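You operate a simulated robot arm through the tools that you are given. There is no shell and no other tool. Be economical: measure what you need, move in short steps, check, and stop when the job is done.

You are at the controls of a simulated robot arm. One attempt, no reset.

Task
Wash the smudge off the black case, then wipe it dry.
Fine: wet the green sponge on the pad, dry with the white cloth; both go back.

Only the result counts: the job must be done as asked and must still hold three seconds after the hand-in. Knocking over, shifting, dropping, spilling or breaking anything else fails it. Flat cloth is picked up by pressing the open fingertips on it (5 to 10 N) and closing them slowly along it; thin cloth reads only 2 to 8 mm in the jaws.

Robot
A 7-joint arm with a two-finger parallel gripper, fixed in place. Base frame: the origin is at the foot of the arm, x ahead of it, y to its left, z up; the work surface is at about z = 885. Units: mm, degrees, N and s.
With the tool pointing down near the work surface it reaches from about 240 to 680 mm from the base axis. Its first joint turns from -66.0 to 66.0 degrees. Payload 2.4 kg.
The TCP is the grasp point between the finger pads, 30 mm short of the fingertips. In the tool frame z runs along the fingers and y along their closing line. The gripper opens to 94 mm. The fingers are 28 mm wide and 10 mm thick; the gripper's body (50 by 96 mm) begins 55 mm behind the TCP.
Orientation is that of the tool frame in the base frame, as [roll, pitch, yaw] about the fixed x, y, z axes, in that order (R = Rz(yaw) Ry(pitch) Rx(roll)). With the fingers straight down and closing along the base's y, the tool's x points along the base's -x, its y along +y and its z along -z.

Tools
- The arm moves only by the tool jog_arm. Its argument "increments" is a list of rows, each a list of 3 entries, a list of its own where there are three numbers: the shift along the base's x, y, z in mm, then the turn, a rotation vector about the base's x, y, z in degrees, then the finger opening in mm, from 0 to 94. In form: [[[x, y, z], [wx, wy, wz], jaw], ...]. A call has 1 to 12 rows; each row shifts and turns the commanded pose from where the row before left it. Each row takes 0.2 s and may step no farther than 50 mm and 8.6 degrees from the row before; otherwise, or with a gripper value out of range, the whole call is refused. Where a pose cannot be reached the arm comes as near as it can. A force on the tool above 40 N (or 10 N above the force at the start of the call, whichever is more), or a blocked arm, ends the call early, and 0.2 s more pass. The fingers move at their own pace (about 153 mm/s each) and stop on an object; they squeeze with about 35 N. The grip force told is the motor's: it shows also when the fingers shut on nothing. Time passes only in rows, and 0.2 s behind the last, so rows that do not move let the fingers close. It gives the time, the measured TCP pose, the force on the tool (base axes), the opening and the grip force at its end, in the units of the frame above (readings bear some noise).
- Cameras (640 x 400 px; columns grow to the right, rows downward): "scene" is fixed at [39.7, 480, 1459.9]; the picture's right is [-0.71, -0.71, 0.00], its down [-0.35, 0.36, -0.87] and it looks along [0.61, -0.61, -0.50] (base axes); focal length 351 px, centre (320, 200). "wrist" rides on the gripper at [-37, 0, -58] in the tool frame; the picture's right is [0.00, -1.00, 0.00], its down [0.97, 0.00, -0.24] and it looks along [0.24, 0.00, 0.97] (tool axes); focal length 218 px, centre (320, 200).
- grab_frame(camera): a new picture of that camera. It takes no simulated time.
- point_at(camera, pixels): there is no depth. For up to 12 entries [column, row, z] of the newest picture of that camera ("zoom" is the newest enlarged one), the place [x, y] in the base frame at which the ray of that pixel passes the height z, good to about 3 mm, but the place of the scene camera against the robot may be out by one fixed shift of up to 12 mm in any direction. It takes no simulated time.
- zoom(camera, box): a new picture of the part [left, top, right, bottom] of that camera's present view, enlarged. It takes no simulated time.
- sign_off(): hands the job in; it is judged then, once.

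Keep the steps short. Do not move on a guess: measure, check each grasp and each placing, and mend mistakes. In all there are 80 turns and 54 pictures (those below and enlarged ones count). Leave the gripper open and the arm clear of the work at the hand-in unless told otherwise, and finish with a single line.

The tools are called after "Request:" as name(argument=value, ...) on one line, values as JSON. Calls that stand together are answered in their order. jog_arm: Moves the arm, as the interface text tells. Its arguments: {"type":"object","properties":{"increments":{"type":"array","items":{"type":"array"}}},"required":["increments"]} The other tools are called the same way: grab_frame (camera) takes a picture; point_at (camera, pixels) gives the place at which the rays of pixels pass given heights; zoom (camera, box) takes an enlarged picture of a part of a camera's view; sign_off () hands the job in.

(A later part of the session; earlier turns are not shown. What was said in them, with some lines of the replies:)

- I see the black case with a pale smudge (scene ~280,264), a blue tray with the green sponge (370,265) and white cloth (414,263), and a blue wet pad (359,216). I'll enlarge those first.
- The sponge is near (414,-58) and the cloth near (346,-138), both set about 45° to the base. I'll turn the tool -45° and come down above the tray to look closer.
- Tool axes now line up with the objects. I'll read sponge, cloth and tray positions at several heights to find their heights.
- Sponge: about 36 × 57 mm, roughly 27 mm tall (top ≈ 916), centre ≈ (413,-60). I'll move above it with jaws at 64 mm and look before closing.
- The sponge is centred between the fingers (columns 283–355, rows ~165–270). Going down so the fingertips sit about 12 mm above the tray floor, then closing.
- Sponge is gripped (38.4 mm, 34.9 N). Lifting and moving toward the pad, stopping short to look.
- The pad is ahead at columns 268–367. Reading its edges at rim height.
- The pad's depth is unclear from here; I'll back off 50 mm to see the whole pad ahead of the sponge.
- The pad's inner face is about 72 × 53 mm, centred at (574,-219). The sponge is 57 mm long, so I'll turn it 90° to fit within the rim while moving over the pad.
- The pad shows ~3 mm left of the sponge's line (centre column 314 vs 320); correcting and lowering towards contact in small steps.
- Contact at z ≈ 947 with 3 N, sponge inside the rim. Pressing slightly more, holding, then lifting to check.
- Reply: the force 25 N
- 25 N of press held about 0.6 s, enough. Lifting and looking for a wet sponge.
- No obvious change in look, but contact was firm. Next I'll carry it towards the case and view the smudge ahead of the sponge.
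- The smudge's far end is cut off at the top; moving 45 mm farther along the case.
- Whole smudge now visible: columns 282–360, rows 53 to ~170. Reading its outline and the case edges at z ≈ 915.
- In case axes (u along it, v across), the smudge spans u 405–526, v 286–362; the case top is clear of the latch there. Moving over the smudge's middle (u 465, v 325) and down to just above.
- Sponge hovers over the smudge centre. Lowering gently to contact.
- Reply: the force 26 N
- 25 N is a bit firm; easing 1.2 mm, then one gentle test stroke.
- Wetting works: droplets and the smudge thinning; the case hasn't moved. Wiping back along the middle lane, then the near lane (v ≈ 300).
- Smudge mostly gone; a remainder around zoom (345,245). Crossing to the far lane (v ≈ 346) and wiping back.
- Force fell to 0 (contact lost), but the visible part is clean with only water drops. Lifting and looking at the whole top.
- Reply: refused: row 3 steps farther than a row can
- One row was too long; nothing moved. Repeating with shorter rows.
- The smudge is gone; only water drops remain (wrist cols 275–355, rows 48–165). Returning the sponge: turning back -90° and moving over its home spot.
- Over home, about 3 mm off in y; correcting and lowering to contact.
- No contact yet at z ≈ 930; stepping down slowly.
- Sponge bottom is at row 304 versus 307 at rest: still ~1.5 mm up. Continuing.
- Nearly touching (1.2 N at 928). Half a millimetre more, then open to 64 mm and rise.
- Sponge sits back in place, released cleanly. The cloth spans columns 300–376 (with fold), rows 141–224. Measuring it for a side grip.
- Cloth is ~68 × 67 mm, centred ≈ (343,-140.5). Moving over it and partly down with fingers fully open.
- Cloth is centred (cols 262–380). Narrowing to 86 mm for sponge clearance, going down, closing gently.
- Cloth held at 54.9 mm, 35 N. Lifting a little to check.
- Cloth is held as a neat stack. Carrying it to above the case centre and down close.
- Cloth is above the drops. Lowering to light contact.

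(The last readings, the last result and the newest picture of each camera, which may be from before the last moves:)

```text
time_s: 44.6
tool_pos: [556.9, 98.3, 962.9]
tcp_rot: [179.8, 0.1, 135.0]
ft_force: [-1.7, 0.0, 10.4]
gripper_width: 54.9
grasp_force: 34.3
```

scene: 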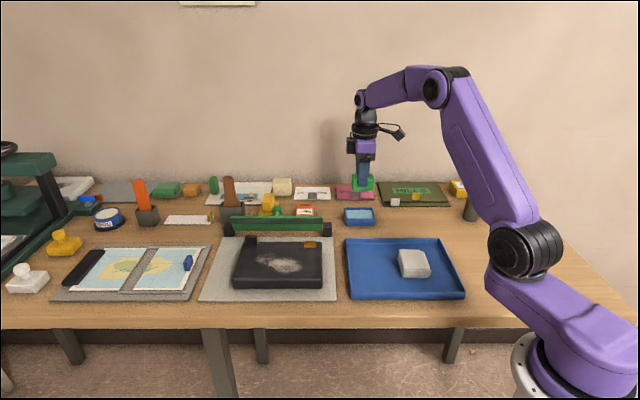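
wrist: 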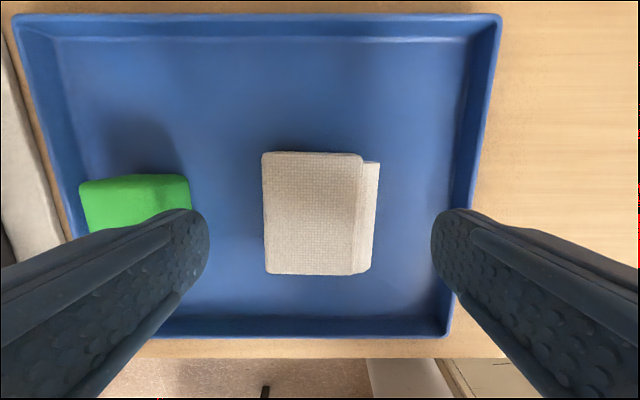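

10 N contact. Wiping the near lane: out to u ≈ 511, then back to u ≈ 412.

Request:
jog_arm(increments=[[[-10, 10, 0], [0, 0, 0], 46], [[8.5, 8.5, 0], [0, 0, 0], 46], [[8.5, 8.5, 0], [0, 0, 0], 46], [[8.5, 8.5, 0], [0, 0, 0], 46], [[8.5, 8.5, 0], [0, 0, 0], 46], [[0, 0, 0], [0, 0, 0], 46]])

Request:
jog_arm(increments=[[[-8.8, -8.8, 0], [0, 0, 0], 46], [[-8.8, -8.8, 0], [0, 0, 0], 46], [[-8.8, -8.8, 0], [0, 0, 0], 46], [[-8.8, -8.8, 0], [0, 0, 0], 46], [[-8.8, -8.8, 0], [0, 0, 0], 46], [[-8.8, -8.8, 0], [0, 0, 0], 46], [[-8.8, -8.8, 0], [0, 0, 0], 46], [[-8.8, -8.8, 0], [0, 0, 0], 46], [[0, 0, 0], [0, 0, 0], 46]])

Request:
zoom(camera="scene", box=[220, 190, 350, 300])

```text
time_s: 46.0
tool_pos: [582.4, 144.1, 964.4]
tcp_rot: [179.9, 0.2, 135.0]
ft_force: [-7.0, -6.8, 26.8]
gripper_width: 55.0
grasp_force: 34.7
```

```text
time_s: 48.0
tool_pos: [510.0, 71.0, 962.5]
tcp_rot: [179.9, 0.1, 134.9]
ft_force: [5.4, 4.9, 16.9]
gripper_width: 54.9
grasp_force: 35.2
```

```text
3.64 times, centred on (285, 245) of scene
```

zoom: 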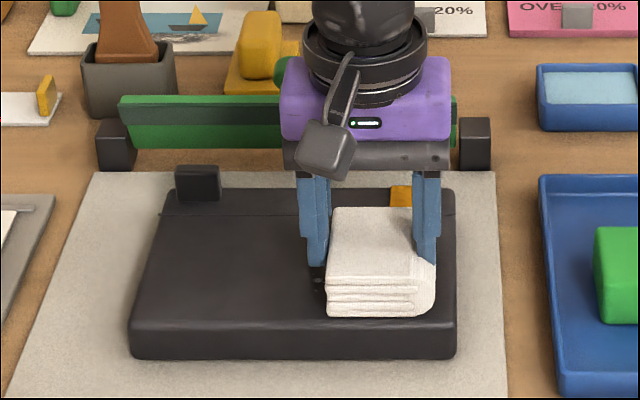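

Near lane is dry, case unmoved. Shifting to the far lane (v ≈ 337) and wiping back out.

Request:
jog_arm(increments=[[[10, -10, 0.4], [0, 0, 0], 46], [[9, -9, 0], [0, 0, 0], 46], [[8.8, 8.8, 0], [0, 0, 0], 46], [[8.8, 8.8, 0], [0, 0, 0], 46], [[8.8, 8.8, 0], [0, 0, 0], 46], [[8.8, 8.8, 0], [0, 0, 0], 46], [[8.8, 8.8, 0], [0, 0, 0], 46], [[8.8, 8.8, 0], [0, 0, 0], 46], [[8.8, 8.8, 0], [0, 0, 0], 46], [[8.8, 8.8, 0], [0, 0, 0], 46], [[0, 0, 0], [0, 0, 0], 46]])

Request:
zoom(camera="scene", box=[220, 190, 350, 300])

```text
time_s: 50.4
tool_pos: [601.1, 125.3, 964.2]
tcp_rot: [-180.0, 0.1, 135.0]
ft_force: [-7.8, -6.4, 23.7]
gripper_width: 54.7
grasp_force: 35.0
```

```text
3.64 times, centred on (285, 245) of scene
```

zoom: 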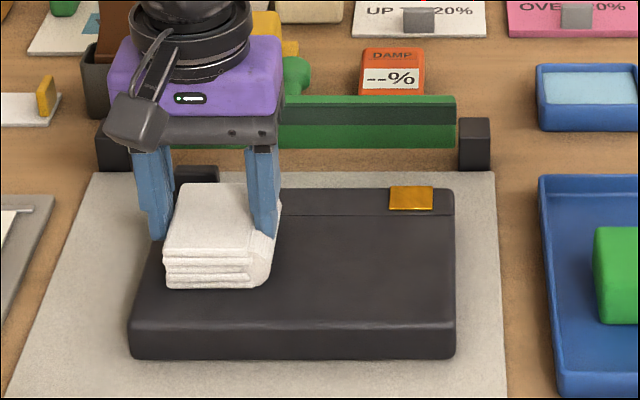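

The visible surface is clean and dry. One more pass back through the middle lane for certainty, then lift.

Request:
jog_arm(increments=[[[-8, 8, 0], [0, 0, 0], 46], [[-10, -10, 0], [0, 0, 0], 46], [[-10, -10, 0], [0, 0, 0], 46], [[-10, -10, 0], [0, 0, 0], 46], [[-10, -10, 0], [0, 0, 0], 46], [[-10, -10, 0], [0, 0, 0], 46], [[-10, -10, 0], [0, 0, 0], 46], [[-10, -10, 0], [0, 0, 0], 46], [[0, 0, 10], [0, 0, 0], 46], [[0, 0, 40], [0, 0, 0], 46], [[0, 0, 40], [0, 0, 0], 46], [[-10, -10, 20], [0, 0, 0], 46]])

```text
time_s: 53.0
tool_pos: [512.7, 51.0, 1074.9]
tcp_rot: [-180.0, 0.0, 135.1]
ft_force: [0.1, 0.1, -0.6]
gripper_width: 54.9
grasp_force: 34.8
```

Lifted. Carrying the cloth back above its home spot (344,-142), then checking the case.

Request:
jog_arm(increments=[[[-24, -27.5, 0], [0, 0, 0], 46], [[-24, -27.5, 0], [0, 0, 0], 46], [[-24, -27.5, 0], [0, 0, 0], 46], [[-24, -27.5, 0], [0, 0, 0], 46], [[-24, -27.5, 0], [0, 0, 0], 46], [[-24, -27.5, 0], [0, 0, 0], 46], [[-24, -27.5, 0], [0, 0, 0], 46], [[0, 0, -40], [0, 0, 0], 46], [[0, 0, -40], [0, 0, 0], 46], [[0, 0, -40], [0, 0, 0], 46], [[0, 0, -10], [0, 0, 0], 46]])

Request:
zoom(camera="scene", box=[210, 190, 480, 310])

Request:
zoom(camera="scene", box=[220, 220, 350, 300])

```text
time_s: 55.4
tool_pos: [344.5, -141.1, 944.0]
tcp_rot: [179.9, -0.1, 135.0]
ft_force: [-0.8, 0.4, -0.5]
gripper_width: 54.7
grasp_force: 35.5
```

```text
2.37 times, centred on (345, 250) of scene
```

zoom: 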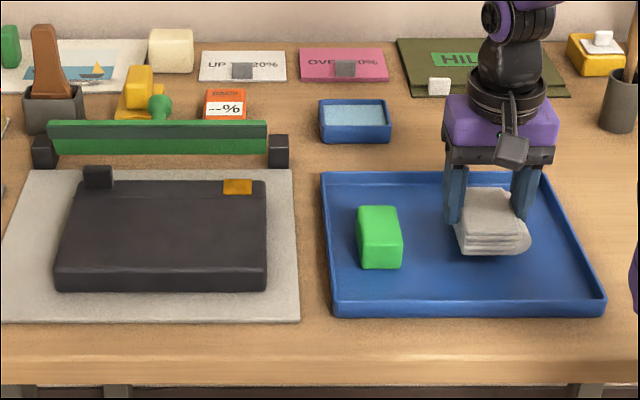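

```text
4.92 times, centred on (285, 260) of scene
```

zoom: 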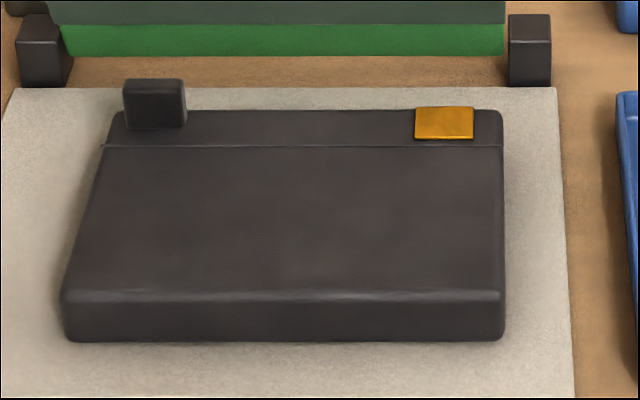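

Case is clean and dry and in place. Lowering the cloth to the tray floor.

Request:
jog_arm(increments=[[[0, 0, -7], [0, 0, 0], 46], [[0, 0, -3], [0, 0, 0], 46], [[0, 0, -1], [0, 0, 0], 46], [[0, 0, -0.7], [0, 0, 0], 46], [[0, 0, 0], [0, 0, 0], 46]])

```text
time_s: 56.6
tool_pos: [345.9, -140.0, 932.6]
tcp_rot: [180.0, 0.0, 134.9]
ft_force: [-0.6, -0.2, -0.1]
gripper_width: 55.0
grasp_force: 35.0
```

Request:
jog_arm(increments=[[[0, 0, -0.8], [0, 0, 0], 46], [[0, 0, -0.6], [0, 0, 0], 46], [[0, 0, 0], [0, 0, 0], 46]])

```text
time_s: 57.4
tool_pos: [344.5, -138.6, 931.2]
tcp_rot: [-180.0, -0.1, 135.0]
ft_force: [0.4, -0.1, 0.2]
gripper_width: 54.9
grasp_force: 34.8
```

Still no clear contact; two more small steps.

Request:
jog_arm(increments=[[[0, 0, -0.7], [0, 0, 0], 46], [[0, 0, 0], [0, 0, 0], 46]])

Request:
jog_arm(increments=[[[0, 0, -0.7], [0, 0, 0], 46], [[0, 0, 0], [0, 0, 0], 46]])

```text
time_s: 58.0
tool_pos: [345.4, -140.2, 930.4]
tcp_rot: [180.0, 0.0, 135.0]
ft_force: [-1.5, 4.7, 22.1]
gripper_width: 54.9
grasp_force: 34.3
```

```text
time_s: 58.4
tool_pos: [345.1, -141.0, 930.9]
tcp_rot: [179.9, 0.1, 135.0]
ft_force: [-3.2, 3.1, 14.8]
gripper_width: 54.8
grasp_force: 35.5
stopped in row 2: the force on the tool passed its limit (the readings are from after the stop); the commanded pose is now the measured one
```

Cloth is on the floor (15 N). Opening slowly to 84 mm and rising straight up.

Request:
jog_arm(increments=[[[0, 0, 0.5], [0, 0, 0], 54], [[0, 0, 0], [0, 0, 0], 62], [[0, 0, 0], [0, 0, 0], 72], [[0, 0, 0], [0, 0, 0], 84], [[0, 0, 0], [0, 0, 0], 84], [[0, 0, 15], [0, 0, 0], 84], [[0, 0, 40], [0, 0, 0], 84], [[0, 0, 45], [0, 0, 0], 84], [[0, 0, 45], [0, 0, 0], 94]])

Request:
grab_frame(camera="wrist")

Request:
zoom(camera="scene", box=[340, 230, 470, 310])

```text
time_s: 60.4
tool_pos: [344.4, -141.9, 1073.3]
tcp_rot: [180.0, 0.1, 135.0]
ft_force: [0.7, -1.1, -0.6]
gripper_width: 94.0
grasp_force: 0.0
```

```text
12 pictures are left
```

wrist: 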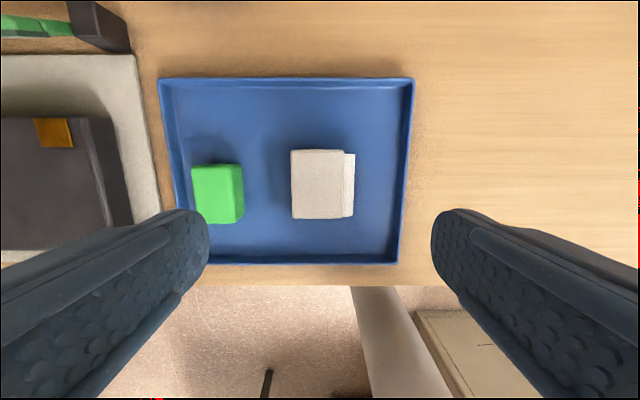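

```text
4.92 times, centred on (405, 270) of scene
```

zoom: 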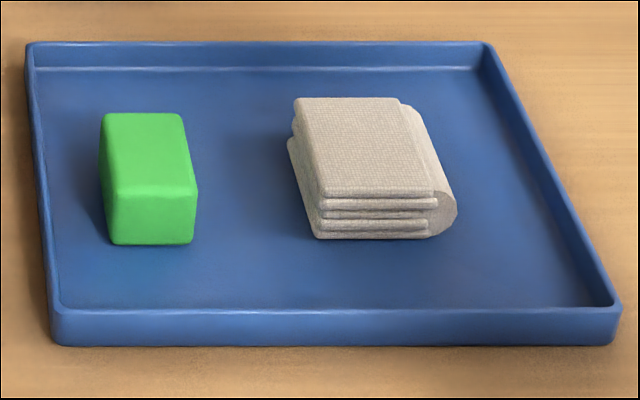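

Both are back in their places. Now a close wrist look at the case top from above.

Request:
jog_arm(increments=[[[24, 28, 5], [0, 0, 0], 94], [[24, 28, 5], [0, 0, 0], 94], [[24, 28, 5], [0, 0, 0], 94], [[24, 28, 5], [0, 0, 0], 94], [[24, 28, 5], [0, 0, 0], 94], [[24, 28, 5], [0, 0, 0], 94], [[24, 28, 0], [0, 0, 0], 94], [[22, 28, 0], [0, 0, 0], 94]])

Request:
zoom(camera="wrist", box=[200, 60, 440, 280])

```text
time_s: 62.2
tool_pos: [535.3, 84.5, 1104.9]
tcp_rot: [-180.0, 0.1, 135.0]
ft_force: [-0.2, -0.7, 0.2]
gripper_width: 93.9
grasp_force: 0.0
```

```text
1.82 times, centred on (320, 170) of wrist
```

zoom: 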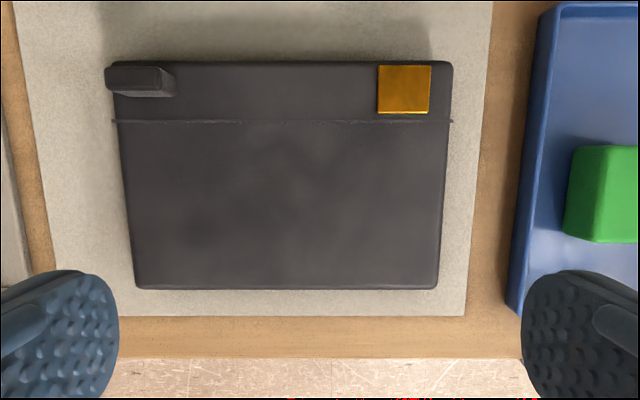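

It looks clean; one tighter enlargement to rule out faint residue.

Request:
zoom(camera="wrist", box=[245, 115, 370, 220])

```text
3.81 times, centred on (308, 168) of wrist
```

zoom: 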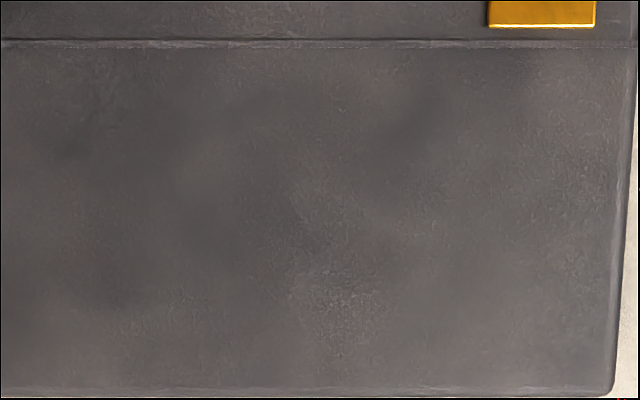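

Only surface texture, no smudge or drops. Raising the arm clear with the gripper open, then handing in.

Request:
jog_arm(increments=[[[-20, -25, 35], [0, 0, 0], 94], [[-20, -30, 30], [0, 0, 0], 94], [[-20, -30, 25], [0, 0, 0], 94], [[-15, -30, 10], [0, 0, 0], 94], [[0, 0, 0], [0, 0, 0], 94]])

Request:
grab_frame(camera="scene")

```text
time_s: 63.4
tool_pos: [459.4, -32.2, 1205.0]
tcp_rot: [180.0, 0.0, 135.0]
ft_force: [-0.4, -0.3, -0.9]
gripper_width: 94.2
grasp_force: 0.0
```

```text
8 pictures are left
```

scene: 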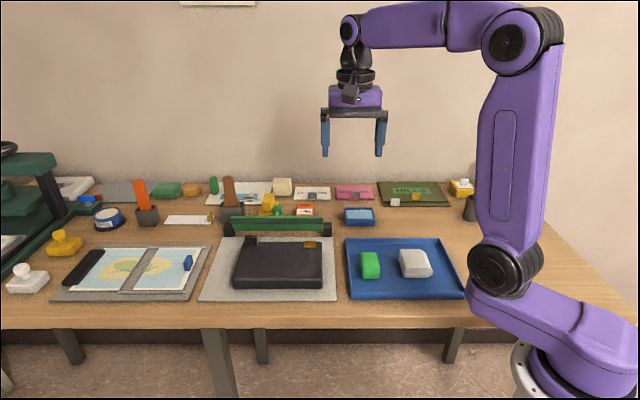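

Everything is in place, the case is clean and dry, and the arm is clear. Handing in.

Request:
sign_off()

```text
The job is handed in.
```

The smudge is washed off the black case and the case wiped dry, with the sponge and cloth back in the tray and the arm clear with its gripper open.
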